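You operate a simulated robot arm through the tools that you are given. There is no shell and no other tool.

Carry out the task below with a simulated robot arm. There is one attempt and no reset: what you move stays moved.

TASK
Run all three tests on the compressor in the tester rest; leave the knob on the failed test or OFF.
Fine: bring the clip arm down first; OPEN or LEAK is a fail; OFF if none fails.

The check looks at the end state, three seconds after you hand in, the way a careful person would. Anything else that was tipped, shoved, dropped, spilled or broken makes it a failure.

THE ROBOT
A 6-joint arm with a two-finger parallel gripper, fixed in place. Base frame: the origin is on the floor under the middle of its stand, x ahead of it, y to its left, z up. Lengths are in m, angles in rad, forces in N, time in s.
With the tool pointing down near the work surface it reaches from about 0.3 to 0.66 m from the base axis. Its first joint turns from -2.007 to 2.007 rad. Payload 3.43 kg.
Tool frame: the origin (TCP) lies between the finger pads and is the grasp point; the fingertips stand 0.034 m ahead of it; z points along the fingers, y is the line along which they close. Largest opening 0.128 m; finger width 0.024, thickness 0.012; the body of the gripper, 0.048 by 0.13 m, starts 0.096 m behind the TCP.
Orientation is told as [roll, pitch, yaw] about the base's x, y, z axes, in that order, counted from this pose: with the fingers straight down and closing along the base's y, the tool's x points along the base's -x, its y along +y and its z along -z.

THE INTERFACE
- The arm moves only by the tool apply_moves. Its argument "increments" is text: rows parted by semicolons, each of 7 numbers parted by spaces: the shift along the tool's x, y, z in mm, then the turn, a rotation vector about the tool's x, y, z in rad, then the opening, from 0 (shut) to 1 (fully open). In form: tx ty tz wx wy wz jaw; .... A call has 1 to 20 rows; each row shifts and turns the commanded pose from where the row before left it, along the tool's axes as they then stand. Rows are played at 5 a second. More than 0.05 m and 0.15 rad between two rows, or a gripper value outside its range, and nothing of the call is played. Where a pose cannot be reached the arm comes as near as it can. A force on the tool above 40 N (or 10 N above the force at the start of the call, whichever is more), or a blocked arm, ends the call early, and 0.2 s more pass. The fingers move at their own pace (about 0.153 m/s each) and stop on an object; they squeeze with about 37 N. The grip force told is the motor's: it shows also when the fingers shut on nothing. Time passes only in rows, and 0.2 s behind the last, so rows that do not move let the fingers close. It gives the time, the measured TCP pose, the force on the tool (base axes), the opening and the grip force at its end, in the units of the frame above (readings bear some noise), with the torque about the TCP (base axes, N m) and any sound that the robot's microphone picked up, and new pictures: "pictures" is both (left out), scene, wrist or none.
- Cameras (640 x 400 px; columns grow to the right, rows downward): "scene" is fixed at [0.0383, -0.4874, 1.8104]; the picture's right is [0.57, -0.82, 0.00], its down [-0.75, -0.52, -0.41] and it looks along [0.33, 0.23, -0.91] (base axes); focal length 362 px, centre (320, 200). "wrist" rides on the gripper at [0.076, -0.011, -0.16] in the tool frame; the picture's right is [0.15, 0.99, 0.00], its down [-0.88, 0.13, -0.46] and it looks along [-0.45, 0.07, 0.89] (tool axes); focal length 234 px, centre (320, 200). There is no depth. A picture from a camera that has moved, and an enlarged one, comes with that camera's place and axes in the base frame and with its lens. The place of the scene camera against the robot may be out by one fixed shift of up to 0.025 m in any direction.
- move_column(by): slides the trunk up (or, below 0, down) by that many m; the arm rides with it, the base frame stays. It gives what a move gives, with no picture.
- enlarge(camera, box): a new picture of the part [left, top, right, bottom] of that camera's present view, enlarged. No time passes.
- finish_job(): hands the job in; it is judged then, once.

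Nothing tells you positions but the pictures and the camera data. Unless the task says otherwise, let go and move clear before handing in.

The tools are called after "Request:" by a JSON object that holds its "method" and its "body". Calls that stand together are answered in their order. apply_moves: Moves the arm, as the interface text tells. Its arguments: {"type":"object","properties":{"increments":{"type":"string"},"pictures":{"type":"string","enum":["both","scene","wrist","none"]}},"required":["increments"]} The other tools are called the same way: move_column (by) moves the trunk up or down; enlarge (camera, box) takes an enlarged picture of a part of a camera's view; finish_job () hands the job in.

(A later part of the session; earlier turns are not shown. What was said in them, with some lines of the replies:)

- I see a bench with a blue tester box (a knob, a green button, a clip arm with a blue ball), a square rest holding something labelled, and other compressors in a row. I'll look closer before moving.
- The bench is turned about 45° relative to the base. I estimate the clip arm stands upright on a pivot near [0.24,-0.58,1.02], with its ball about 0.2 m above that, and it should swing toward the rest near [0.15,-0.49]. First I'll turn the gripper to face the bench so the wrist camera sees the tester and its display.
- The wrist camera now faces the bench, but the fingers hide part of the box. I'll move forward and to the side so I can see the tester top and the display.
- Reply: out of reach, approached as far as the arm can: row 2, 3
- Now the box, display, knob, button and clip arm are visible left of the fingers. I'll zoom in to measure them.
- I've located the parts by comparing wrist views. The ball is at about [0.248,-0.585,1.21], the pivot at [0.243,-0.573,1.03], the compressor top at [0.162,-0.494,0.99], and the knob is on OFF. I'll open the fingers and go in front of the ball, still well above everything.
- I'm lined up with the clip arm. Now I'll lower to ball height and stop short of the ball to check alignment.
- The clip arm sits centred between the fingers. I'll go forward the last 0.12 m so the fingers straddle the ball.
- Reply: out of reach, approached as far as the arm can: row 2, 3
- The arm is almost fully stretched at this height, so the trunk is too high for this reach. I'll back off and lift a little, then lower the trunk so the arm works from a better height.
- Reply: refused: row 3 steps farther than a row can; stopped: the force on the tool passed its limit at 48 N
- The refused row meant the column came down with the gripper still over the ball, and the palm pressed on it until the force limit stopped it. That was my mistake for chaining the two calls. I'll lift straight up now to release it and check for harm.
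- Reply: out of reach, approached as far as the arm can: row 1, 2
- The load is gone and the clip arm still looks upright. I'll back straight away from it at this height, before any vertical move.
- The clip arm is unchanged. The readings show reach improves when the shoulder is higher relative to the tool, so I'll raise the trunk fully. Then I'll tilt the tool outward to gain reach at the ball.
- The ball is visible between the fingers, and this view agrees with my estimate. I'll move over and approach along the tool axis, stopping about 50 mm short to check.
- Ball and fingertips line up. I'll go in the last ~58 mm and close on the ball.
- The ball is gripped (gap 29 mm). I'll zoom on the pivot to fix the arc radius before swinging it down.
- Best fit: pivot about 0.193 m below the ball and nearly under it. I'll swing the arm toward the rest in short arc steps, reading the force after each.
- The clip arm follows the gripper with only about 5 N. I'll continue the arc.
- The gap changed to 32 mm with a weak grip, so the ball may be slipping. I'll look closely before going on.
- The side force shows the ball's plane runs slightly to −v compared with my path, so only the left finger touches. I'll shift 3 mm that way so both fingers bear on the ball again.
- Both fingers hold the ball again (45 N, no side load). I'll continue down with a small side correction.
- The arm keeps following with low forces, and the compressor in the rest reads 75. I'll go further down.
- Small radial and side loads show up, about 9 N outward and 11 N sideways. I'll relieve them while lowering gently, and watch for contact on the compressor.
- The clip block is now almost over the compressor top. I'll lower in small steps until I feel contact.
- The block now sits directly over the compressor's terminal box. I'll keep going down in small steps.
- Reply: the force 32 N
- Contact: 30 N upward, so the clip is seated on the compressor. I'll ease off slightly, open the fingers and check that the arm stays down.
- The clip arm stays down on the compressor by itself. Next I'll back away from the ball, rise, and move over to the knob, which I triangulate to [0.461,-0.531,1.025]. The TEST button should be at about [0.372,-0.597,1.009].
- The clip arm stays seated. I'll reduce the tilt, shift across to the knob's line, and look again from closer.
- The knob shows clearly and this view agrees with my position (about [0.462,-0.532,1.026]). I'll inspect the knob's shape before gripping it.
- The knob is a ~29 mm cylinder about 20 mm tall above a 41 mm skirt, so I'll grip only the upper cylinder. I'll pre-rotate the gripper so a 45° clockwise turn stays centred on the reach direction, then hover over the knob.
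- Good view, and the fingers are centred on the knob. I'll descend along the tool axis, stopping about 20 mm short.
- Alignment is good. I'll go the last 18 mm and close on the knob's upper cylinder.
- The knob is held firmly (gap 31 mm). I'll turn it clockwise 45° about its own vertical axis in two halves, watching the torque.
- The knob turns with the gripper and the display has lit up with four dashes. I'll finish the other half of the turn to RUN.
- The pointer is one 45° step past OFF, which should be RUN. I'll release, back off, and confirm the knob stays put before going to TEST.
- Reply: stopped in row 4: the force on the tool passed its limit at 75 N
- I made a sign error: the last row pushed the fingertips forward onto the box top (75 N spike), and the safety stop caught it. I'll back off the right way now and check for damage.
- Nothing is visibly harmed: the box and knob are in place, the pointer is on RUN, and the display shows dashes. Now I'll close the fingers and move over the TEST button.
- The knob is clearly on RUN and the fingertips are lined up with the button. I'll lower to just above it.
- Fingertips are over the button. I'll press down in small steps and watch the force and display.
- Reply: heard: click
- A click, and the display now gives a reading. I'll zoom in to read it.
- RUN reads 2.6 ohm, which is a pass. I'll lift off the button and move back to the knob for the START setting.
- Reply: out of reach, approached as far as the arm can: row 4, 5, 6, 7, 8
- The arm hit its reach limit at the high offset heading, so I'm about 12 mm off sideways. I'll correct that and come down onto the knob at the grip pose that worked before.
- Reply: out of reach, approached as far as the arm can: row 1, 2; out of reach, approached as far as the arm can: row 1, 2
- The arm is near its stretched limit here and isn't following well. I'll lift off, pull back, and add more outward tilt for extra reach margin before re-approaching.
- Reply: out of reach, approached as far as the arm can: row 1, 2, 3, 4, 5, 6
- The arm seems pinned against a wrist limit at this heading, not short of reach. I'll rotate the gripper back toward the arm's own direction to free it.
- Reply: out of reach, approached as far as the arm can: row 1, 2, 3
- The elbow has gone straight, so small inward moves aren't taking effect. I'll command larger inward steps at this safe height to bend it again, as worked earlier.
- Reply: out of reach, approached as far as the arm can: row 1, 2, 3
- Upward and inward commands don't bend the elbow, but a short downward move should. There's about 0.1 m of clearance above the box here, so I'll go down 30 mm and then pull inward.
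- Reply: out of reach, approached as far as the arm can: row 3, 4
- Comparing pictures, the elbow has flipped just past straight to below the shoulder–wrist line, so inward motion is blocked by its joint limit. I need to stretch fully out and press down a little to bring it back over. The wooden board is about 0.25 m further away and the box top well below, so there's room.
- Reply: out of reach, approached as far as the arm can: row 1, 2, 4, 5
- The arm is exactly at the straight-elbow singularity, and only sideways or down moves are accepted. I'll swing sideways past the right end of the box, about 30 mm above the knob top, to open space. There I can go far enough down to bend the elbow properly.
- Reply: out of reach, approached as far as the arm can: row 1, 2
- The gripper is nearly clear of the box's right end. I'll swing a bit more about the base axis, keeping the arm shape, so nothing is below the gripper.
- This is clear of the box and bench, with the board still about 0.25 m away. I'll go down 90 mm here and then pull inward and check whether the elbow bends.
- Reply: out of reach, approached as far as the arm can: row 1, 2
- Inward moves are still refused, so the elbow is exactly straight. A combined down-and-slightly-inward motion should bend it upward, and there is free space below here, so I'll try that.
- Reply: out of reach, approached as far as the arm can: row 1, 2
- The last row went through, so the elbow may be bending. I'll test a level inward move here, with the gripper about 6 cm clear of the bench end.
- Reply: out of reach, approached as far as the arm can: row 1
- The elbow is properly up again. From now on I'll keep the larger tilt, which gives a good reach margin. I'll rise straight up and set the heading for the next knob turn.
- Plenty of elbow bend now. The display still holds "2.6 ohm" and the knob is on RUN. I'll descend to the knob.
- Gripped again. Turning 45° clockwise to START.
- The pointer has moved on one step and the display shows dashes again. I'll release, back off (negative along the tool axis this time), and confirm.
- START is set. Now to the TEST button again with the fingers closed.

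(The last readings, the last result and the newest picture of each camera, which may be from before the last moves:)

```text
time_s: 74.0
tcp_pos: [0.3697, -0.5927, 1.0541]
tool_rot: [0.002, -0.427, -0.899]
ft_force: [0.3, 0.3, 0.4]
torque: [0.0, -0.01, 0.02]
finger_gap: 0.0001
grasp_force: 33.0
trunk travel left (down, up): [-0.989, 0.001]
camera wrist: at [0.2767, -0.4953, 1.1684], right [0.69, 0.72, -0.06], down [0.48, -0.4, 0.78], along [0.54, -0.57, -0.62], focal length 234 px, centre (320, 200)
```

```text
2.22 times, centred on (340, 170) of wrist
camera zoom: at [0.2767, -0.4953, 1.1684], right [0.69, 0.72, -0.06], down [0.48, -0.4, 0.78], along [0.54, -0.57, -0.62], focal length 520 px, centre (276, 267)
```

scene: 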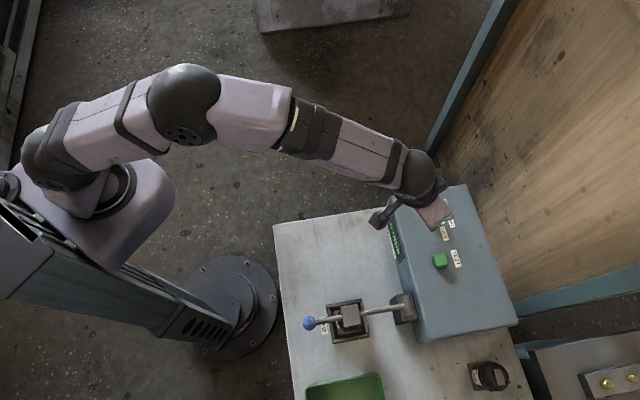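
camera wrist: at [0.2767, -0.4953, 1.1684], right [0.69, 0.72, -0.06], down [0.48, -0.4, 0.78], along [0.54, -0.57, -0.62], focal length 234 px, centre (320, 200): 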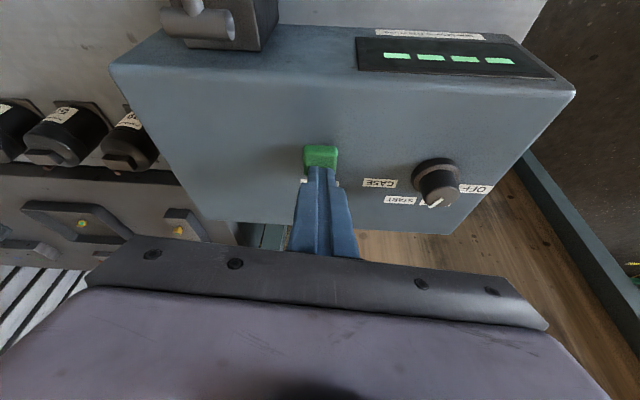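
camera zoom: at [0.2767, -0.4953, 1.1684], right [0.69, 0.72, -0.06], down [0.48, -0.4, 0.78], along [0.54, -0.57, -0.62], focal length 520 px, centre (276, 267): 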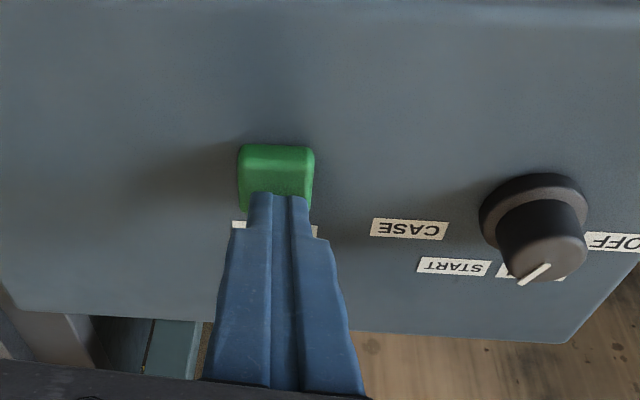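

Over the button, centred. Pressing down in small steps until it clicks.

Request:
{"method": "apply_moves", "body": {"increments": "1.6 0 3.6 0 0 0 0; 0.8 0 1.8 0 0 0 0; 0.8 0 1.8 0 0 0 0; 0 0 0 0 0 0 0", "pictures": "wrist"}}

Request:
{"method": "enlarge", "body": {"camera": "wrist", "box": [340, 20, 580, 120]}}

```text
time_s: 75.0
tcp_pos: [0.372, -0.5933, 1.0469]
tool_rot: [0.001, -0.427, -0.899]
ft_force: [-1.4, -0.8, 2.9]
torque: [-0.01, 0.01, -0.03]
finger_gap: 0.0
grasp_force: 32.5
trunk travel left (down, up): [-0.989, 0.001]
heard: click
camera wrist: at [0.2775, -0.4951, 1.1613], right [0.69, 0.72, -0.06], down [0.48, -0.4, 0.78], along [0.54, -0.57, -0.62], focal length 234 px, centre (320, 200)
```

wrist: 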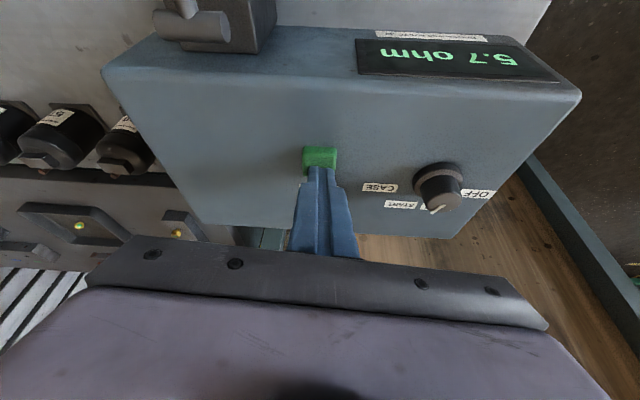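

```text
2.67 times, centred on (460, 70) of wrist
camera zoom: at [0.2775, -0.4951, 1.1613], right [0.69, 0.72, -0.06], down [0.48, -0.4, 0.78], along [0.54, -0.57, -0.62], focal length 624 px, centre (-53, 547)
```

zoom: 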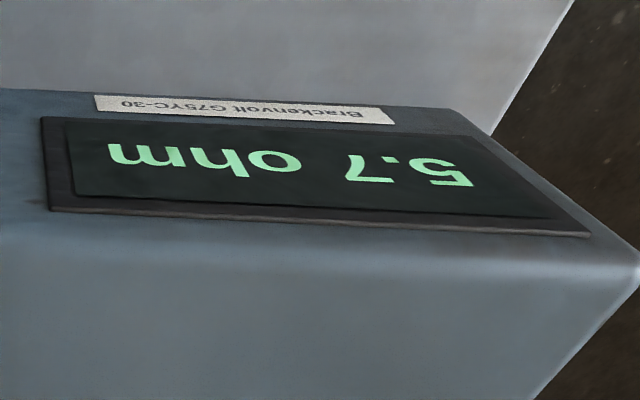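

START reads 5.7 ohm, also a pass. I'll lift off, pull in a little to keep reach margin, re-orient, and hover at the knob for the CASE setting.

Request:
{"method": "apply_moves", "body": {"increments": "-14.5 0 -31.9 0 0 0 0; -14.5 0 -31.9 0 0 0 0; 27.3 0 -12.4 0 0 0 0; 27.3 0 -12.4 0 0 0 0; 0 0 0 -0.0596 0 -0.1311 0.3; 0 0 0 -0.0596 0 -0.1311 0.5; 0 0 0 -0.0596 0 -0.1311 0.5; -27.6 34.9 12.5 0 0 0 0.5; -27.6 34.9 12.5 0 0 0 0.5; 0 0 0 0 0 0 0.5"}}

Request:
{"method": "enlarge", "body": {"camera": "wrist", "box": [230, 60, 410, 250]}}

```text
time_s: 77.2
tcp_pos: [0.4189, -0.5113, 1.1167]
tool_rot: [0.003, -0.429, -0.467]
ft_force: [-0.5, 1.7, -1.2]
torque: [0.02, 0.04, -0.01]
finger_gap: 0.0637
grasp_force: 0.0
trunk travel left (down, up): [-0.989, 0.001]
camera wrist: at [0.2921, -0.4603, 1.2308], right [0.33, 0.94, -0.06], down [0.6, -0.16, 0.78], along [0.73, -0.29, -0.62], focal length 234 px, centre (320, 200)
```

scene: 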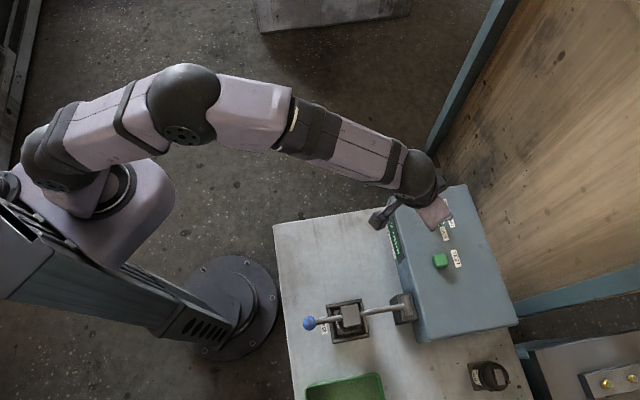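
wrist: 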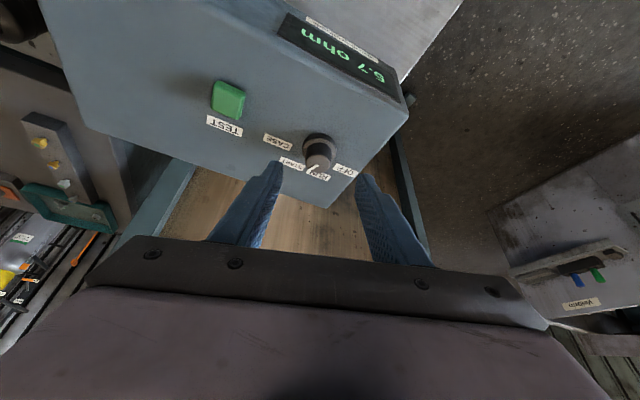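

```text
2.11 times, centred on (320, 155) of wrist
camera zoom: at [0.2921, -0.4603, 1.2308], right [0.33, 0.94, -0.06], down [0.6, -0.16, 0.78], along [0.73, -0.29, -0.62], focal length 493 px, centre (320, 295)
```

zoom: 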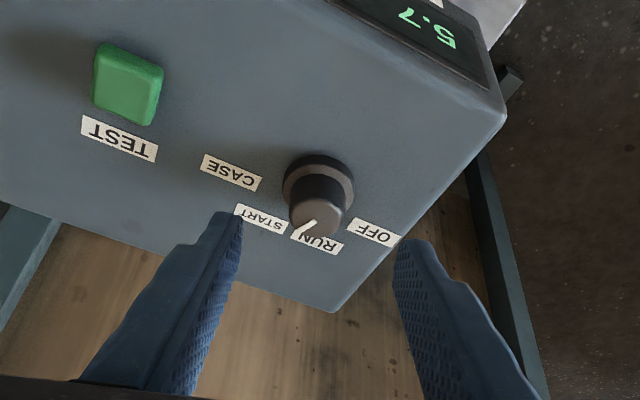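

Same hover as before. I'll repeat the descent that worked and grip the knob.

Request:
{"method": "apply_moves", "body": {"increments": "-1 0 30 0 0 0 0.5; -1 -1 28 0 0 0 0.5; 0.5 -0.5 20 0 0 0 0.5; 0 0 0 0 0 0 0.5; 0 0 0 0 0 0 0.3; 0 0 0 0 0 0 0.1; 0 0 0 0 0 0 0.1; 0 0 0 0 0 0 0.1", "pictures": "wrist"}}

Request:
{"method": "enlarge", "body": {"camera": "wrist", "box": [230, 100, 410, 250]}}

```text
time_s: 79.0
tcp_pos: [0.4505, -0.5273, 1.0451]
tool_rot: [0.001, -0.428, -0.466]
ft_force: [-1.8, -2.2, -0.3]
torque: [-0.13, 0.33, -0.04]
finger_gap: 0.0308
grasp_force: 45.1
trunk travel left (down, up): [-0.989, 0.001]
camera wrist: at [0.3227, -0.4767, 1.1597], right [0.33, 0.94, -0.06], down [0.61, -0.16, 0.78], along [0.73, -0.29, -0.62], focal length 234 px, centre (320, 200)
```

wrist: 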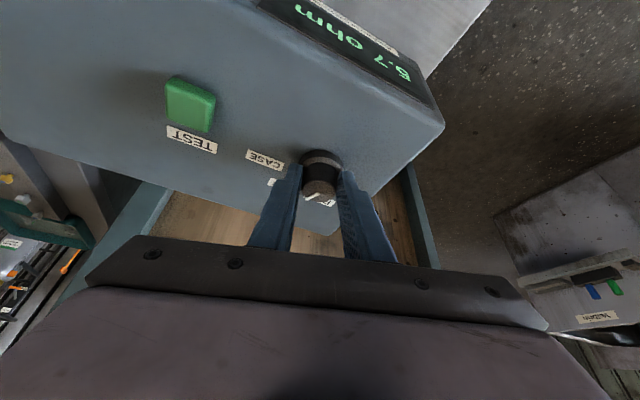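

```text
2.67 times, centred on (320, 175) of wrist
camera zoom: at [0.3227, -0.4767, 1.1597], right [0.33, 0.94, -0.06], down [0.61, -0.16, 0.78], along [0.73, -0.29, -0.62], focal length 624 px, centre (320, 267)
```

zoom: 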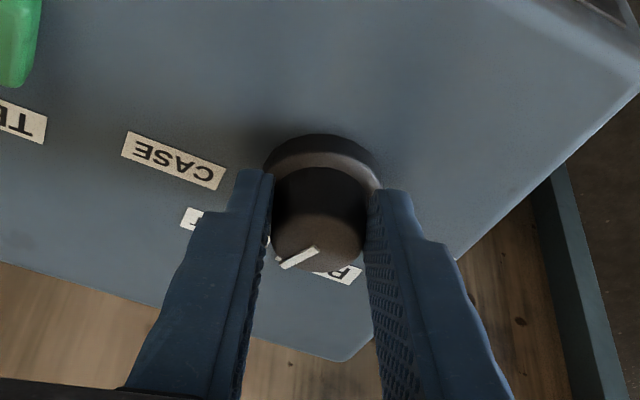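

Gripped well. Turning 45° clockwise to CASE.

Request:
{"method": "apply_moves", "body": {"increments": "0 1.6 0 0.0544 0 0.1192 0.1; 0 1.6 0 0.0544 0 0.1192 0.1; 0 1.6 0 0.0544 0 0.1192 0.1; 0 1.6 0 0.0544 0 0.1192 0.1; 0 1.6 0 0.0544 0 0.1192 0.1; 0 1.6 0 0.0544 0 0.1192 0.1; 0 0 0 0 0 0 0.1", "pictures": "wrist"}}

Request:
{"method": "enlarge", "body": {"camera": "wrist", "box": [230, 100, 410, 250]}}

```text
time_s: 80.7
tcp_pos: [0.4588, -0.5197, 1.0451]
tool_rot: [-0.001, -0.426, -1.251]
ft_force: [5.6, 7.5, -3.4]
torque: [0.66, 0.02, 0.38]
finger_gap: 0.031
grasp_force: 45.2
trunk travel left (down, up): [-0.989, 0.001]
camera wrist: at [0.4046, -0.3953, 1.1604], right [0.9, 0.44, -0.06], down [0.32, -0.54, 0.78], along [0.31, -0.72, -0.63], focal length 234 px, centre (320, 200)
```

wrist: 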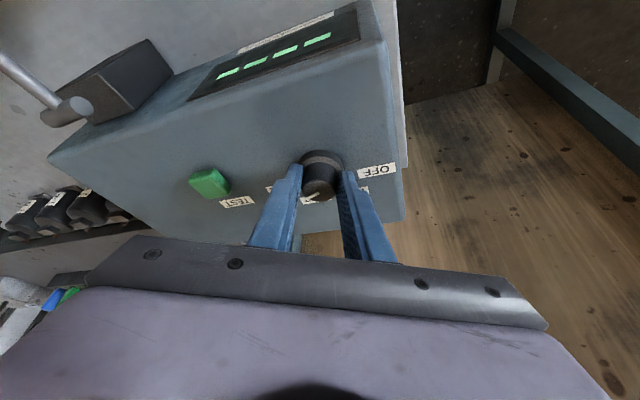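

```text
2.67 times, centred on (320, 175) of wrist
camera zoom: at [0.4046, -0.3953, 1.1604], right [0.9, 0.44, -0.06], down [0.32, -0.54, 0.78], along [0.31, -0.72, -0.63], focal length 624 px, centre (320, 267)
```

zoom: 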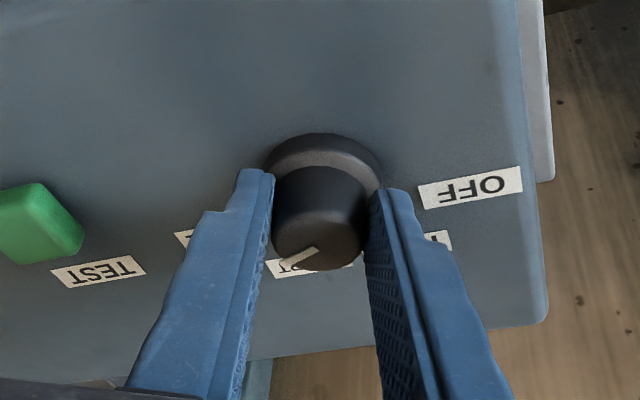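

Request:
{"method": "apply_moves", "body": {"increments": "0 0 0 0 0 0 0.3; 0 0 0 0 0 0 0.5; 0 0 0 0 0 0 0.5; 0 0 -20 0 0 0 0.5; 0 0 -30 0 0 0 0.5; 0 0 -30 0 0 0 0.5; 0 0 0 0 0 0 0.5", "pictures": "wrist"}}

Request:
{"method": "enlarge", "body": {"camera": "wrist", "box": [200, 60, 440, 250]}}

```text
time_s: 82.2
tcp_pos: [0.4476, -0.492, 1.1187]
tool_rot: [0.001, -0.426, -1.25]
ft_force: [0.1, -0.4, -0.7]
torque: [-0.01, 0.0, 0.01]
finger_gap: 0.064
grasp_force: 0.0
trunk travel left (down, up): [-0.989, 0.001]
camera wrist: at [0.3945, -0.3666, 1.2338], right [0.9, 0.44, -0.06], down [0.32, -0.54, 0.78], along [0.31, -0.72, -0.62], focal length 234 px, centre (320, 200)
```

wrist: 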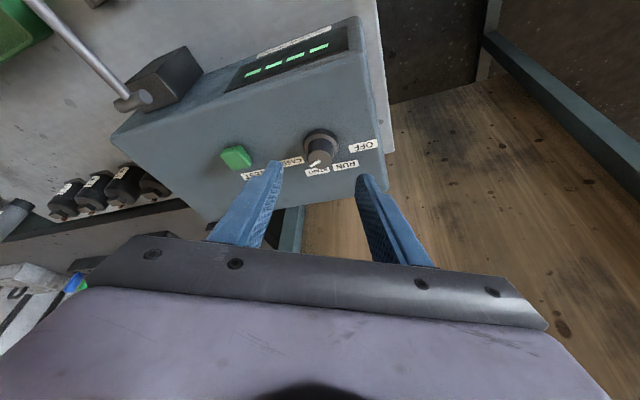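

```text
2.11 times, centred on (320, 155) of wrist
camera zoom: at [0.3945, -0.3666, 1.2338], right [0.9, 0.44, -0.06], down [0.32, -0.54, 0.78], along [0.31, -0.72, -0.62], focal length 493 px, centre (320, 295)
```

zoom: 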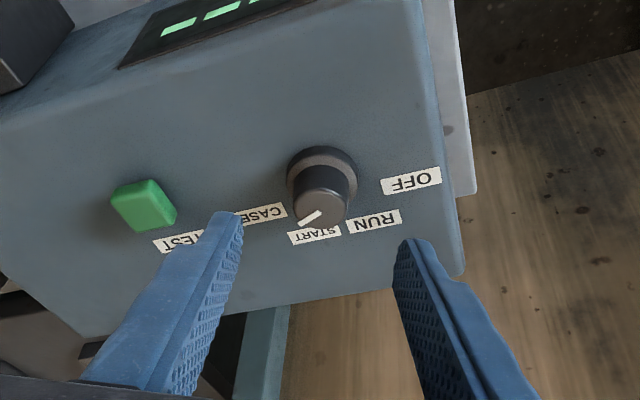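

The pointer is on CASE. Back to the TEST button by the same path.

Request:
{"method": "apply_moves", "body": {"increments": "0 0 0 -0.0487 0 -0.1071 0.3; 0 0 0 -0.0487 0 -0.1071 0.1; 0 0 0 -0.0487 0 -0.1071 0; -7.1 -40.5 0 0 0 0 0; -7.1 -40.5 0 0 0 0 0; -7.1 -40.5 0 0 0 0 0; 0 0 36 0 0 0 0; 8.3 0 18.2 0 0 0 0; 8.5 0 18.5 0 0 0 0; 0 0 0 0 0 0 0", "pictures": "wrist"}}

Request:
{"method": "enlarge", "body": {"camera": "wrist", "box": [220, 80, 460, 260]}}

```text
time_s: 84.5
tcp_pos: [0.3727, -0.5928, 1.0526]
tool_rot: [0.0, -0.428, -0.898]
ft_force: [0.1, -0.5, -0.5]
torque: [0.02, 0.0, 0.02]
finger_gap: 0.0001
grasp_force: 33.4
trunk travel left (down, up): [-0.989, 0.001]
camera wrist: at [0.2783, -0.4939, 1.1685], right [0.69, 0.72, -0.06], down [0.48, -0.4, 0.78], along [0.54, -0.57, -0.62], focal length 234 px, centre (320, 200)
```

wrist: 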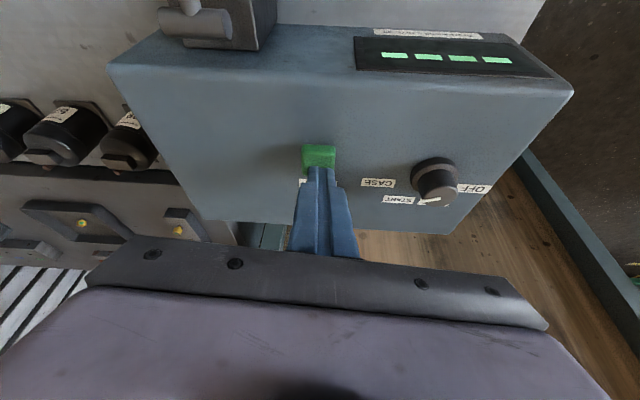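

```text
2.22 times, centred on (340, 170) of wrist
camera zoom: at [0.2783, -0.4939, 1.1685], right [0.69, 0.72, -0.06], down [0.48, -0.4, 0.78], along [0.54, -0.57, -0.62], focal length 520 px, centre (276, 267)
```

zoom: 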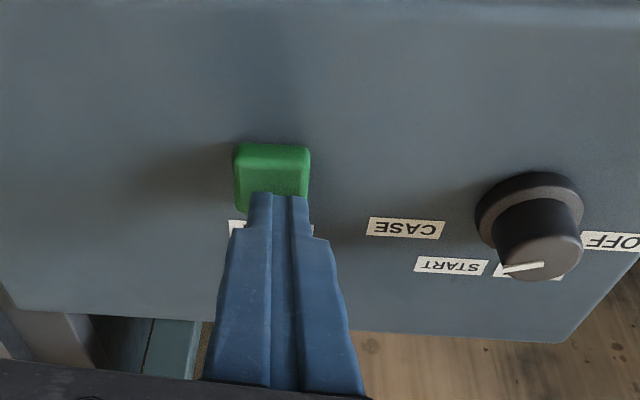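

Request:
{"method": "apply_moves", "body": {"increments": "1.6 -1 3.6 0 0 0 0; 0.8 0 1.8 0 0 0 0; 0.4 0 0.9 0 0 0 0; 0 0 0 0 0 0 0", "pictures": "wrist"}}

Request:
{"method": "enlarge", "body": {"camera": "wrist", "box": [340, 20, 580, 120]}}

```text
time_s: 85.5
tcp_pos: [0.372, -0.5928, 1.0478]
tool_rot: [0.0, -0.428, -0.898]
ft_force: [-0.5, -0.7, 2.5]
torque: [0.02, 0.02, 0.01]
finger_gap: 0.0
grasp_force: 32.8
trunk travel left (down, up): [-0.989, 0.001]
heard: click
camera wrist: at [0.2775, -0.4949, 1.1626], right [0.69, 0.72, -0.06], down [0.48, -0.4, 0.78], along [0.54, -0.57, -0.62], focal length 234 px, centre (320, 200)
```

wrist: 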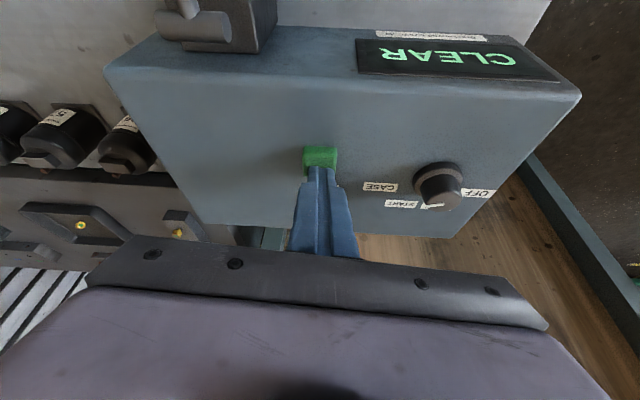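

```text
2.67 times, centred on (460, 70) of wrist
camera zoom: at [0.2775, -0.4949, 1.1626], right [0.69, 0.72, -0.06], down [0.48, -0.4, 0.78], along [0.54, -0.57, -0.62], focal length 624 px, centre (-53, 547)
```

zoom: 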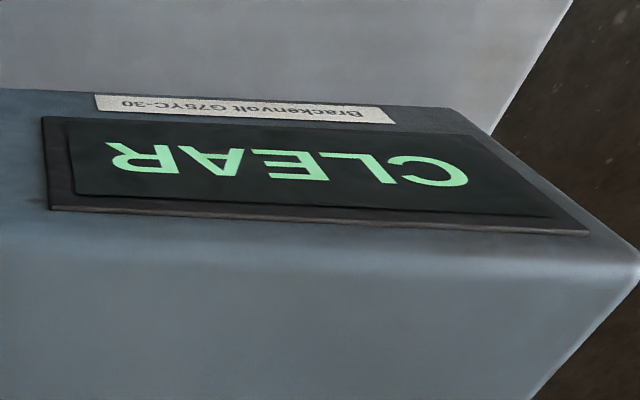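

CASE reads CLEAR, so nothing failed: RUN 2.6 ohm, START 5.7 ohm, CASE CLEAR. The knob must go back to OFF, three 45° steps counter-clockwise. I'll lift off and hover over the knob with the opposite starting heading.

Request:
{"method": "apply_moves", "body": {"increments": "-14.5 0 -31.9 0 0 0 0; -14.5 0 -31.9 0 0 0 0; 27.3 0 -12.4 0 0 0 0; 27.3 0 -12.4 0 0 0 0; 0 0 0 0.0487 0 0.1071 0.3; 0 0 0 0.0487 0 0.1071 0.5; 0 0 0 0.0487 0 0.1071 0.5; 4.5 41.4 -2.6 0 0 0 0.5; 4.5 41.4 -2.6 0 0 0 0.5; 4.5 41.4 -2.6 0 0 0 0.5; 0 0 0 0 0 0 0.5"}}

Request:
{"method": "enlarge", "body": {"camera": "wrist", "box": [200, 60, 440, 250]}}

```text
time_s: 87.8
tcp_pos: [0.447, -0.4936, 1.1199]
tool_rot: [-0.002, -0.425, -1.253]
ft_force: [-0.5, -1.3, 0.5]
torque: [0.0, -0.02, 0.04]
finger_gap: 0.064
grasp_force: 0.1
trunk travel left (down, up): [-0.989, 0.001]
camera wrist: at [0.3927, -0.3696, 1.2343], right [0.9, 0.44, -0.06], down [0.32, -0.54, 0.78], along [0.31, -0.72, -0.62], focal length 234 px, centre (320, 200)
```

scene: 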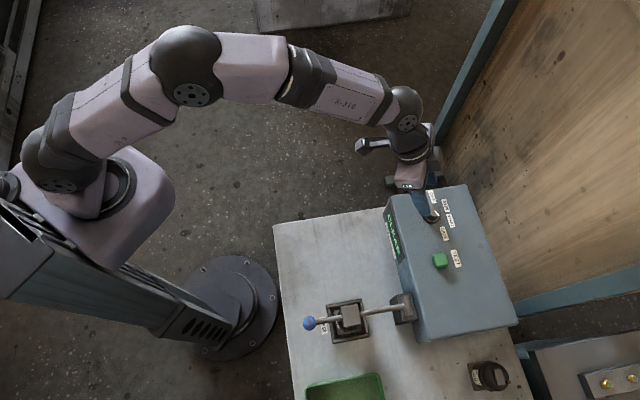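
wrist: 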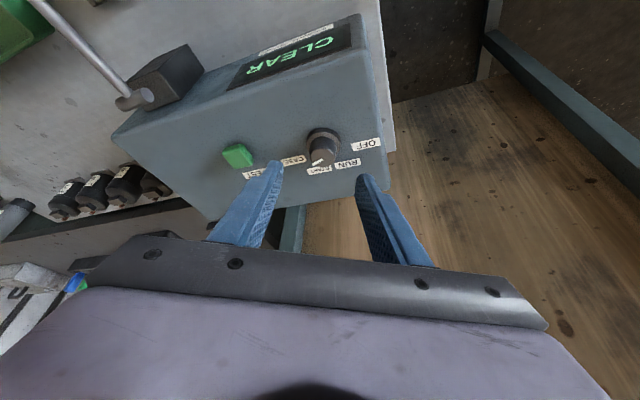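

```text
2.11 times, centred on (320, 155) of wrist
camera zoom: at [0.3927, -0.3696, 1.2343], right [0.9, 0.44, -0.06], down [0.32, -0.54, 0.78], along [0.31, -0.72, -0.62], focal length 493 px, centre (320, 295)
```

zoom: 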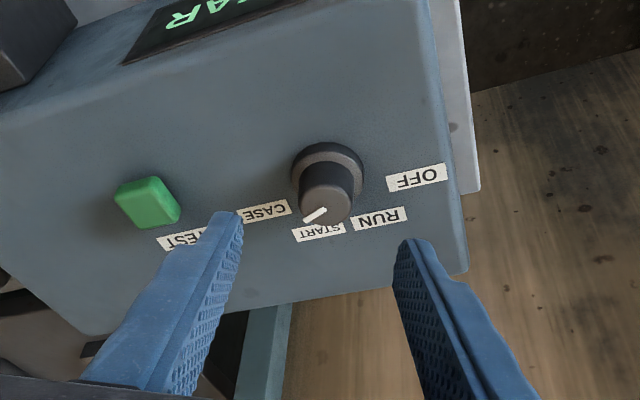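

Request:
{"method": "apply_moves", "body": {"increments": "2 1 30 0 0 0 0.5; 2 1.3 30 0 0 0 0.5; 0 0 19.5 0 0 0 0.5; 0 0 0 0 0 0 0.5; 0 0 0 0 0 0 0.3; 0 0 0 0 0 0 0.1; 0 0 0 0 0 0 0.1; 0 0 0 0 0 0 0.1", "pictures": "wrist"}}

Request:
{"method": "enlarge", "body": {"camera": "wrist", "box": [230, 100, 410, 250]}}

```text
time_s: 89.7
tcp_pos: [0.4585, -0.5201, 1.0464]
tool_rot: [-0.001, -0.428, -1.252]
ft_force: [1.3, 1.3, 0.5]
torque: [-0.17, -0.1, 0.06]
finger_gap: 0.0307
grasp_force: 44.9
trunk travel left (down, up): [-0.989, 0.001]
camera wrist: at [0.4044, -0.3952, 1.1609], right [0.9, 0.44, -0.06], down [0.32, -0.54, 0.78], along [0.31, -0.72, -0.62], focal length 234 px, centre (320, 200)
```

wrist: 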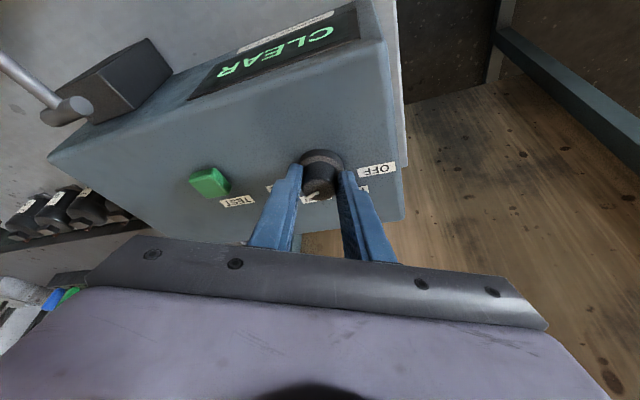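

```text
2.67 times, centred on (320, 175) of wrist
camera zoom: at [0.4044, -0.3952, 1.1609], right [0.9, 0.44, -0.06], down [0.32, -0.54, 0.78], along [0.31, -0.72, -0.62], focal length 624 px, centre (320, 267)
```

zoom: 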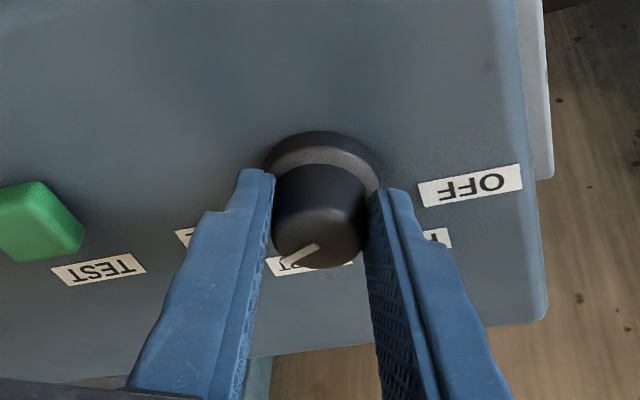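

Gripped. Turning 45° counter-clockwise (CASE → START), then releasing and backing off.

Request:
{"method": "apply_moves", "body": {"increments": "0 -1.6 0 -0.0544 0 -0.1192 0.1; 0 -1.6 0 -0.0544 0 -0.1192 0.1; 0 -1.6 0 -0.0544 0 -0.1192 0.1; 0 -1.6 0 -0.0544 0 -0.1192 0.1; 0 -1.6 0 -0.0544 0 -0.1192 0.1; 0 -1.6 0 -0.0544 0 -0.1192 0.1; 0 0 0 0 0 0 0.1; 0 0 0 0 0 0 0.3; 0 0 0 0 0 0 0.5; 0 0 0 0 0 0 0.5; 0 0 -20 0 0 0 0.5; 0 0 -30 0 0 0 0.5; 0 0 -30 0 0 0 0.5; 0 0 0 0 0 0 0.5", "pictures": "wrist"}}

Request:
{"method": "enlarge", "body": {"camera": "wrist", "box": [230, 60, 410, 250]}}

```text
time_s: 92.7
tcp_pos: [0.4225, -0.5108, 1.1172]
tool_rot: [0.002, -0.425, -0.466]
ft_force: [-0.3, 0.5, -0.1]
torque: [0.0, -0.03, 0.03]
finger_gap: 0.064
grasp_force: 0.1
trunk travel left (down, up): [-0.989, 0.001]
camera wrist: at [0.295, -0.4597, 1.2319], right [0.33, 0.94, -0.06], down [0.61, -0.16, 0.78], along [0.73, -0.29, -0.62], focal length 234 px, centre (320, 200)
```

wrist: 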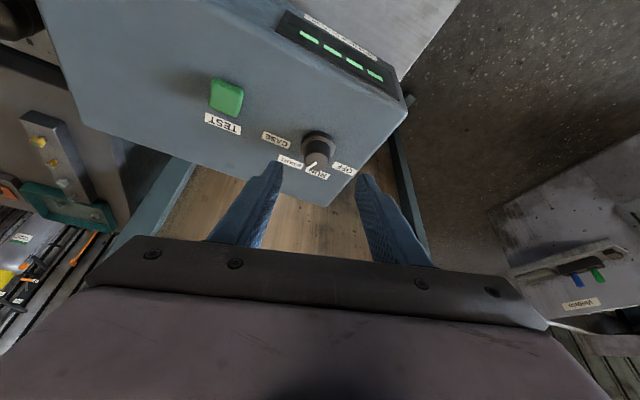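

```text
2.11 times, centred on (320, 155) of wrist
camera zoom: at [0.295, -0.4597, 1.2319], right [0.33, 0.94, -0.06], down [0.61, -0.16, 0.78], along [0.73, -0.29, -0.62], focal length 493 px, centre (320, 295)
```

zoom: 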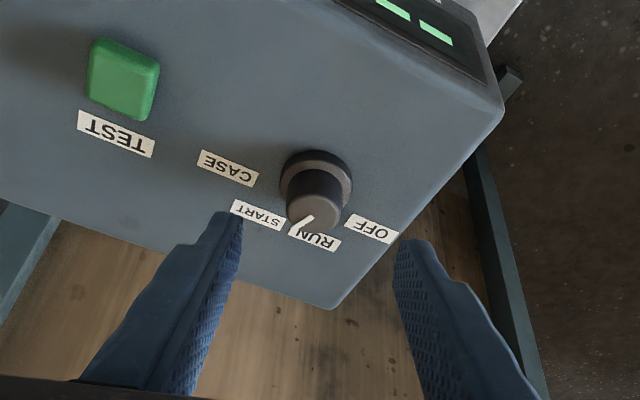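

Back at START. Re-orienting at hover and repeating for the next step (START → RUN).

Request:
{"method": "apply_moves", "body": {"increments": "0 0 0 0.0544 0 0.1192 0.5; 0 0 0 0.0544 0 0.1192 0.5; 0 0 0 0.0544 0 0.1192 0.5; 0 0 0 0.0544 0 0.1192 0.5; 0 0 0 0.0544 0 0.1192 0.5; 0 0 0 0.0544 0 0.1192 0.5; 6.7 28.7 -6 0 0 0 0.5; 0 0 0 0 0 0 0.5", "pictures": "wrist"}}

Request:
{"method": "enlarge", "body": {"camera": "wrist", "box": [200, 60, 440, 250]}}

```text
time_s: 94.5
tcp_pos: [0.4455, -0.4946, 1.1202]
tool_rot: [0.0, -0.424, -1.253]
ft_force: [-0.5, 0.5, 0.6]
torque: [0.0, 0.0, 0.05]
finger_gap: 0.0641
grasp_force: 0.0
trunk travel left (down, up): [-0.989, 0.001]
camera wrist: at [0.3921, -0.3695, 1.2352], right [0.9, 0.44, -0.06], down [0.32, -0.54, 0.78], along [0.31, -0.72, -0.62], focal length 234 px, centre (320, 200)
```

wrist: 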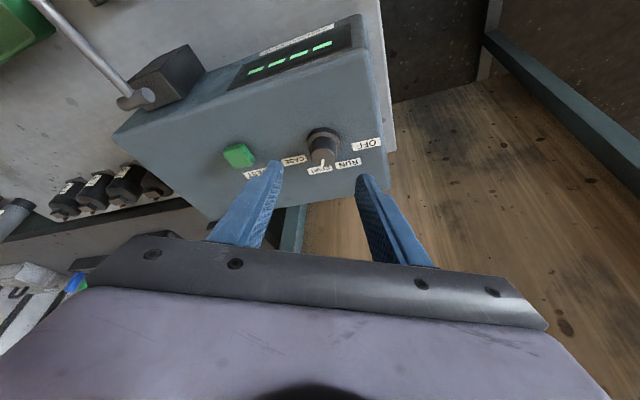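

```text
2.11 times, centred on (320, 155) of wrist
camera zoom: at [0.3921, -0.3695, 1.2352], right [0.9, 0.44, -0.06], down [0.32, -0.54, 0.78], along [0.31, -0.72, -0.62], focal length 493 px, centre (320, 295)
```

zoom: 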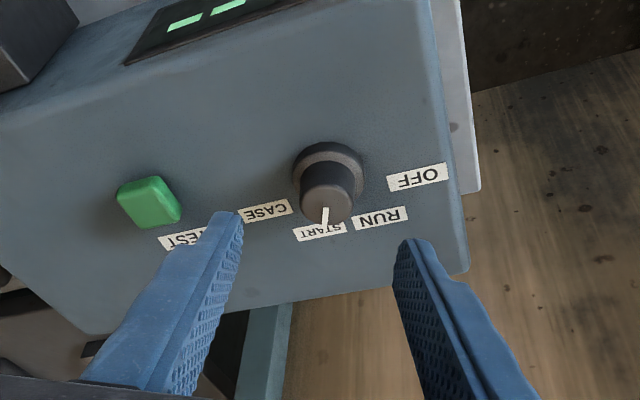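

Request:
{"method": "apply_moves", "body": {"increments": "2.3 2 30 0 0 0 0.5; 2.3 2 30 0 0 0 0.5; 0 0 19.5 0 0 0 0.5; 0 0 0 0 0 0 0.5; 0 0 0 0 0 0 0.3; 0 0 0 0 0 0 0.1; 0 0 0 0 0 0 0.1; 0 0 0 0 0 0 0.1", "pictures": "wrist"}}

Request:
{"method": "enlarge", "body": {"camera": "wrist", "box": [230, 100, 410, 250]}}

```text
time_s: 96.2
tcp_pos: [0.4579, -0.5203, 1.0457]
tool_rot: [-0.001, -0.424, -1.253]
ft_force: [-6.1, -2.5, -0.8]
torque: [-0.33, 0.35, -0.08]
finger_gap: 0.0309
grasp_force: 45.3
trunk travel left (down, up): [-0.989, 0.001]
camera wrist: at [0.4044, -0.3948, 1.1605], right [0.9, 0.44, -0.06], down [0.32, -0.54, 0.78], along [0.31, -0.72, -0.62], focal length 234 px, centre (320, 200)
```

wrist: 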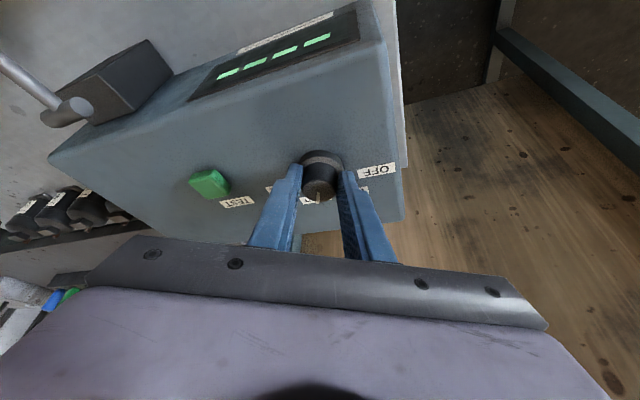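

```text
2.67 times, centred on (320, 175) of wrist
camera zoom: at [0.4044, -0.3948, 1.1605], right [0.9, 0.44, -0.06], down [0.32, -0.54, 0.78], along [0.31, -0.72, -0.62], focal length 624 px, centre (320, 267)
```

zoom: 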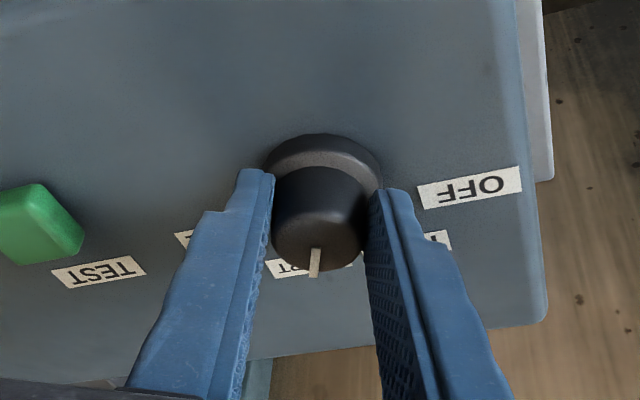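

Request:
{"method": "apply_moves", "body": {"increments": "0 -1.6 0 -0.0544 0 -0.1192 0.1; 0 -1.6 0 -0.0544 0 -0.1192 0.1; 0 -1.6 0 -0.0544 0 -0.1192 0.1; 0 -1.6 0 -0.0544 0 -0.1192 0.1; 0 -1.6 0 -0.0544 0 -0.1192 0.1; 0 -1.6 0 -0.0544 0 -0.1192 0.1; 0 0 0 0 0 0 0.1; 0 0 0 0 0 0 0.3; 0 0 0 0 0 0 0.5; 0 0 0 0 0 0 0.5; 0 0 -20 0 0 0 0.5; 0 0 -30 0 0 0 0.5; 0 0 -30 0 0 0 0.5; 0 0 0 0 0 0 0.5", "pictures": "wrist"}}

Request:
{"method": "enlarge", "body": {"camera": "wrist", "box": [230, 60, 410, 250]}}

```text
time_s: 99.2
tcp_pos: [0.421, -0.5104, 1.1208]
tool_rot: [0.004, -0.425, -0.466]
ft_force: [0.4, 0.2, -0.2]
torque: [0.02, 0.02, 0.01]
finger_gap: 0.0642
grasp_force: 0.0
trunk travel left (down, up): [-0.989, 0.001]
camera wrist: at [0.2952, -0.4607, 1.2347], right [0.33, 0.94, -0.06], down [0.61, -0.16, 0.78], along [0.73, -0.29, -0.62], focal length 234 px, centre (320, 200)
```

wrist: 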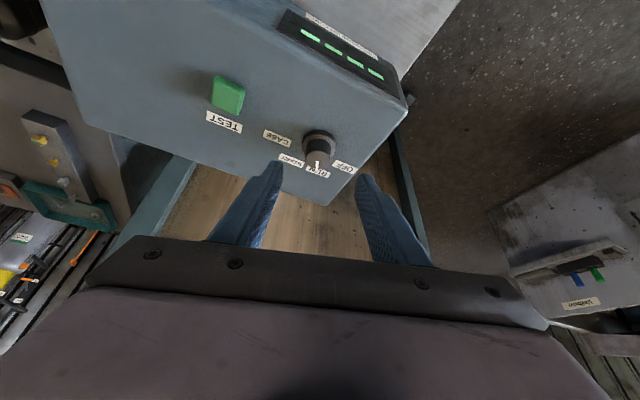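

```text
2.11 times, centred on (320, 155) of wrist
camera zoom: at [0.2952, -0.4607, 1.2347], right [0.33, 0.94, -0.06], down [0.61, -0.16, 0.78], along [0.73, -0.29, -0.62], focal length 493 px, centre (320, 295)
```

zoom: 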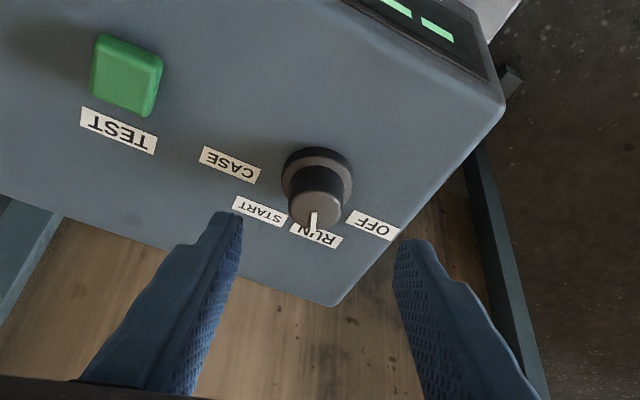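

The knob is back on RUN. One last step to OFF: re-orient at hover first.

Request:
{"method": "apply_moves", "body": {"increments": "0 0 0 0.0544 0 0.1192 0.5; 0 0 0 0.0544 0 0.1192 0.5; 0 0 0 0.0544 0 0.1192 0.5; 0 0 0 0.0544 0 0.1192 0.5; 0 0 0 0.0544 0 0.1192 0.5; 0 0 0 0.0544 0 0.1192 0.5; 6.7 28.7 -4 0 0 0 0.5; 0 0 0 0 0 0 0.5", "pictures": "none"}}

```text
time_s: 101.0
tcp_pos: [0.4458, -0.4931, 1.1192]
tool_rot: [-0.001, -0.427, -1.253]
ft_force: [0.0, 0.2, 0.1]
torque: [0.02, -0.04, 0.0]
finger_gap: 0.064
grasp_force: 0.1
trunk travel left (down, up): [-0.989, 0.001]
```

Request:
{"method": "apply_moves", "body": {"increments": "1.6 1.6 30 0 0 0 0.5; 1.5 1.7 30 0 0 0 0.5; 0 0 19.3 0 0 0 0.5; 0 0 0 0 0 0 0.5; 0 0 0 0 0 0 0.3; 0 0 0 0 0 0 0.1; 0 0 0 0 0 0 0.1; 0 0 0 0 0 0 0.1", "pictures": "wrist"}}

Request:
{"method": "enlarge", "body": {"camera": "wrist", "box": [230, 100, 410, 250]}}

```text
time_s: 102.8
tcp_pos: [0.458, -0.5215, 1.0473]
tool_rot: [0.0, -0.424, -1.254]
ft_force: [-2.7, -0.3, -0.3]
torque: [-0.13, 0.29, -0.04]
finger_gap: 0.0308
grasp_force: 44.7
trunk travel left (down, up): [-0.989, 0.001]
camera wrist: at [0.405, -0.3969, 1.1618], right [0.9, 0.44, -0.06], down [0.32, -0.54, 0.78], along [0.31, -0.72, -0.62], focal length 234 px, centre (320, 200)
```

wrist: 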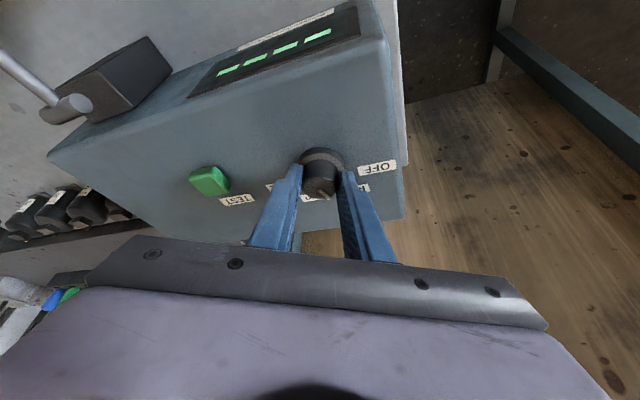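

```text
2.67 times, centred on (320, 175) of wrist
camera zoom: at [0.405, -0.3969, 1.1618], right [0.9, 0.44, -0.06], down [0.32, -0.54, 0.78], along [0.31, -0.72, -0.62], focal length 624 px, centre (320, 267)
```

zoom: 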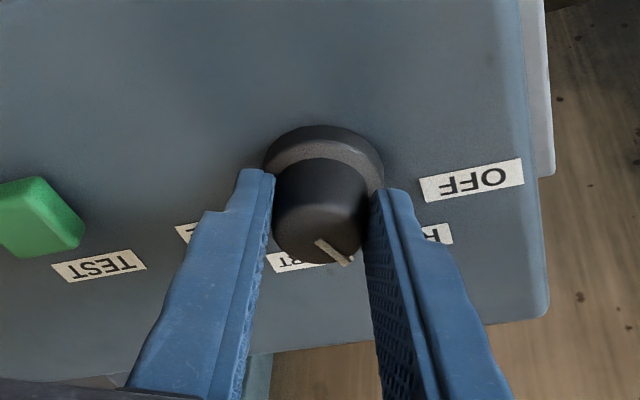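

Gripped. Last 45° counter-clockwise turn to OFF, then release and back off.

Request:
{"method": "apply_moves", "body": {"increments": "0 -1.6 0 -0.0544 0 -0.1192 0.1; 0 -1.6 0 -0.0544 0 -0.1192 0.1; 0 -1.6 0 -0.0544 0 -0.1192 0.1; 0 -1.6 0 -0.0544 0 -0.1192 0.1; 0 -1.6 0 -0.0544 0 -0.1192 0.1; 0 -1.6 0 -0.0544 0 -0.1192 0.1; 0 0 0 0 0 0 0.1; 0 0 0 0 0 0 0.3; 0 0 0 0 0 0 0.5; 0 0 0 0 0 0 0.5; 0 0 -20 0 0 0 0.5; 0 0 -30 0 0 0 0.5; 0 0 -30 0 0 0 0.5; 0 0 0 0 0 0 0.5", "pictures": "wrist"}}

Request:
{"method": "enlarge", "body": {"camera": "wrist", "box": [230, 60, 410, 250]}}

```text
time_s: 105.8
tcp_pos: [0.423, -0.5129, 1.1187]
tool_rot: [0.003, -0.427, -0.466]
ft_force: [0.1, -1.5, -0.4]
torque: [0.02, 0.05, 0.02]
finger_gap: 0.0644
grasp_force: 0.0
trunk travel left (down, up): [-0.989, 0.001]
camera wrist: at [0.2955, -0.4623, 1.2336], right [0.33, 0.94, -0.06], down [0.61, -0.16, 0.78], along [0.73, -0.29, -0.62], focal length 234 px, centre (320, 200)
```

wrist: 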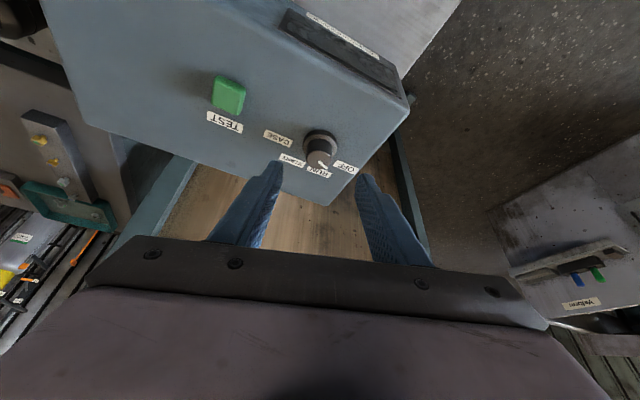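

```text
2.11 times, centred on (320, 155) of wrist
camera zoom: at [0.2955, -0.4623, 1.2336], right [0.33, 0.94, -0.06], down [0.61, -0.16, 0.78], along [0.73, -0.29, -0.62], focal length 493 px, centre (320, 295)
```

zoom: 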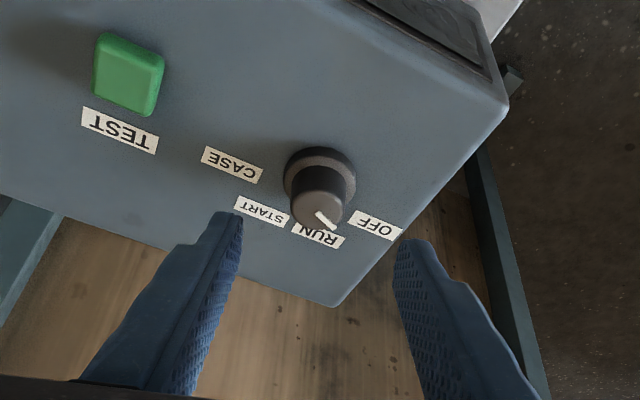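

The display is dark and the pointer is on OFF. I'll back well clear and take a last look at everything.

Request:
{"method": "apply_moves", "body": {"increments": "0 0 -40 0 0 0 0.5; 0 0 -40 0 0 0 0.5; 35 25 -10 0 0 0 0.5; 35 25 -10 0 0 0 0.5; 35 25 -15 0 0 0 0.5; 30 0 -20 0 0 0 0.5; 0 0 0 0 0 0 0.5; 0 0 0 0 0 0 0.5"}}

Request:
{"method": "enlarge", "body": {"camera": "scene", "box": [290, 180, 540, 390]}}

Request:
{"method": "enlarge", "body": {"camera": "scene", "box": [400, 180, 470, 280]}}

Request:
{"method": "enlarge", "body": {"camera": "scene", "box": [290, 280, 430, 360]}}

```text
time_s: 107.7
tcp_pos: [0.2927, -0.3662, 1.1862]
tool_rot: [0.002, -0.427, -0.467]
ft_force: [0.2, -0.1, -0.6]
torque: [0.02, -0.01, -0.02]
finger_gap: 0.0639
grasp_force: 0.0
trunk travel left (down, up): [-0.989, 0.001]
camera wrist: at [0.1663, -0.3159, 1.3011], right [0.33, 0.94, -0.06], down [0.6, -0.16, 0.78], along [0.73, -0.29, -0.62], focal length 234 px, centre (320, 200)
```

scene: 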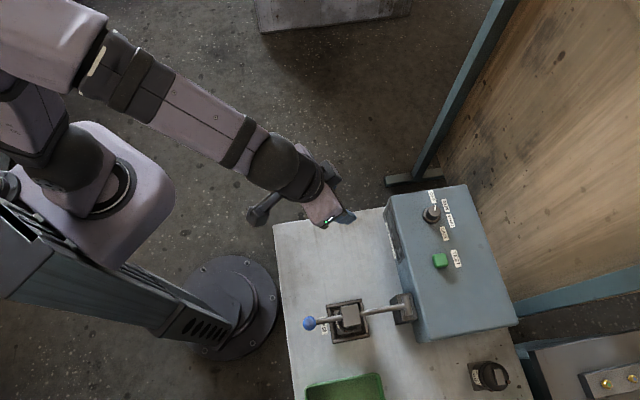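
wrist: 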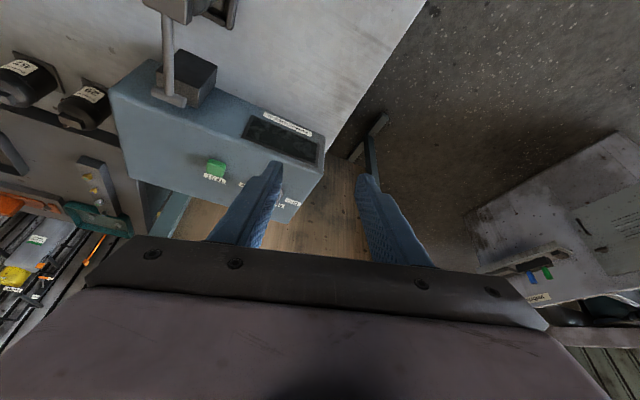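

```text
1.90 times, centred on (415, 285) of scene
camera zoom: at [0.0383, -0.4874, 1.8104], right [0.57, -0.82, 0.0], down [-0.75, -0.52, -0.41], along [0.33, 0.23, -0.91], focal length 689 px, centre (139, 38)
```

zoom: 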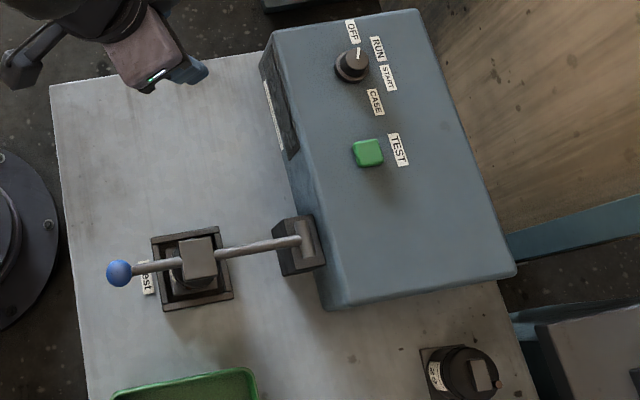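

```text
4.00 times, centred on (435, 230) of scene
camera zoom: at [0.0383, -0.4874, 1.8104], right [0.57, -0.82, 0.0], down [-0.75, -0.52, -0.41], along [0.33, 0.23, -0.91], focal length 1448 px, centre (-140, 80)
```

zoom: 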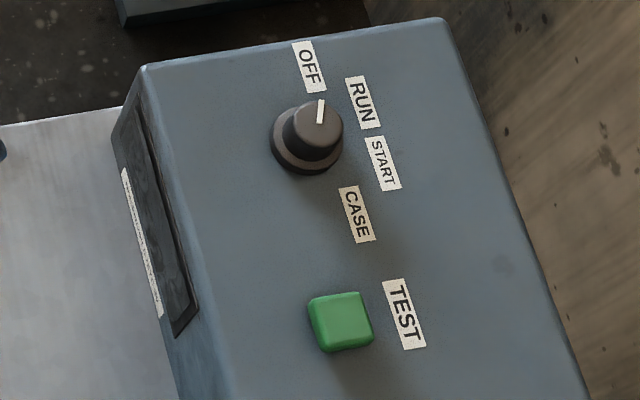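

```text
4.57 times, centred on (360, 320) of scene
camera zoom: at [0.0383, -0.4874, 1.8104], right [0.57, -0.82, 0.0], down [-0.75, -0.52, -0.41], along [0.33, 0.23, -0.91], focal length 1654 px, centre (137, -349)
```

zoom: 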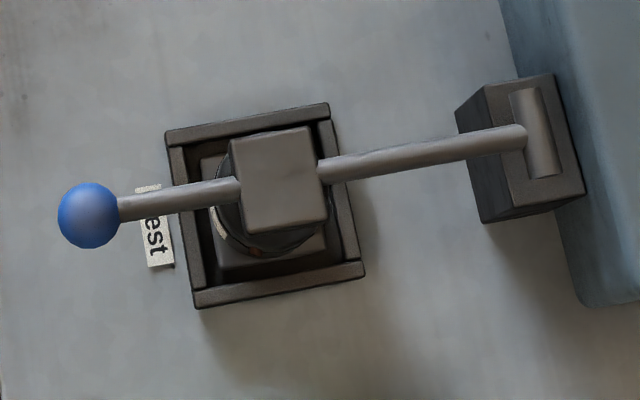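

The tester is in its original place with the display dark and the knob on OFF. The clip arm rests on the compressor and the gripper is clear. All three tests passed, so I'm handing in.

Request:
{"method": "finish_job", "body": {}}

```text
The job is handed in.
```

All three tests on the compressor in the rest (no. 75) passed, so I left the knob on OFF. The job is handed in, but no verdict has come back yet.

| Test | Display |
|---|---|
| RUN | 2.6 ohm |
| START | 5.7 ohm |
| CASE | CLEAR |

I brought the clip arm down before testing and left it resting on the compressor. In the final pictures the display is dark, the tester box hasn't moved, and the gripper is open and clear.

Two of my mistakes hit the tester, and the force limit stopped the arm each time:
- **Ball on the clip arm:** I lowered the trunk while the gripper was still over the ball and pressed on it (48 N).
- **Top of the tester box:** I pushed the fingertips into it instead of backing off (75 N).

I saw no damage from either, and the knob, button and clip arm worked normally afterwards. The arm also locked straight at full reach for a while. I swung it out past the end of the bench to free it, without touching anything.
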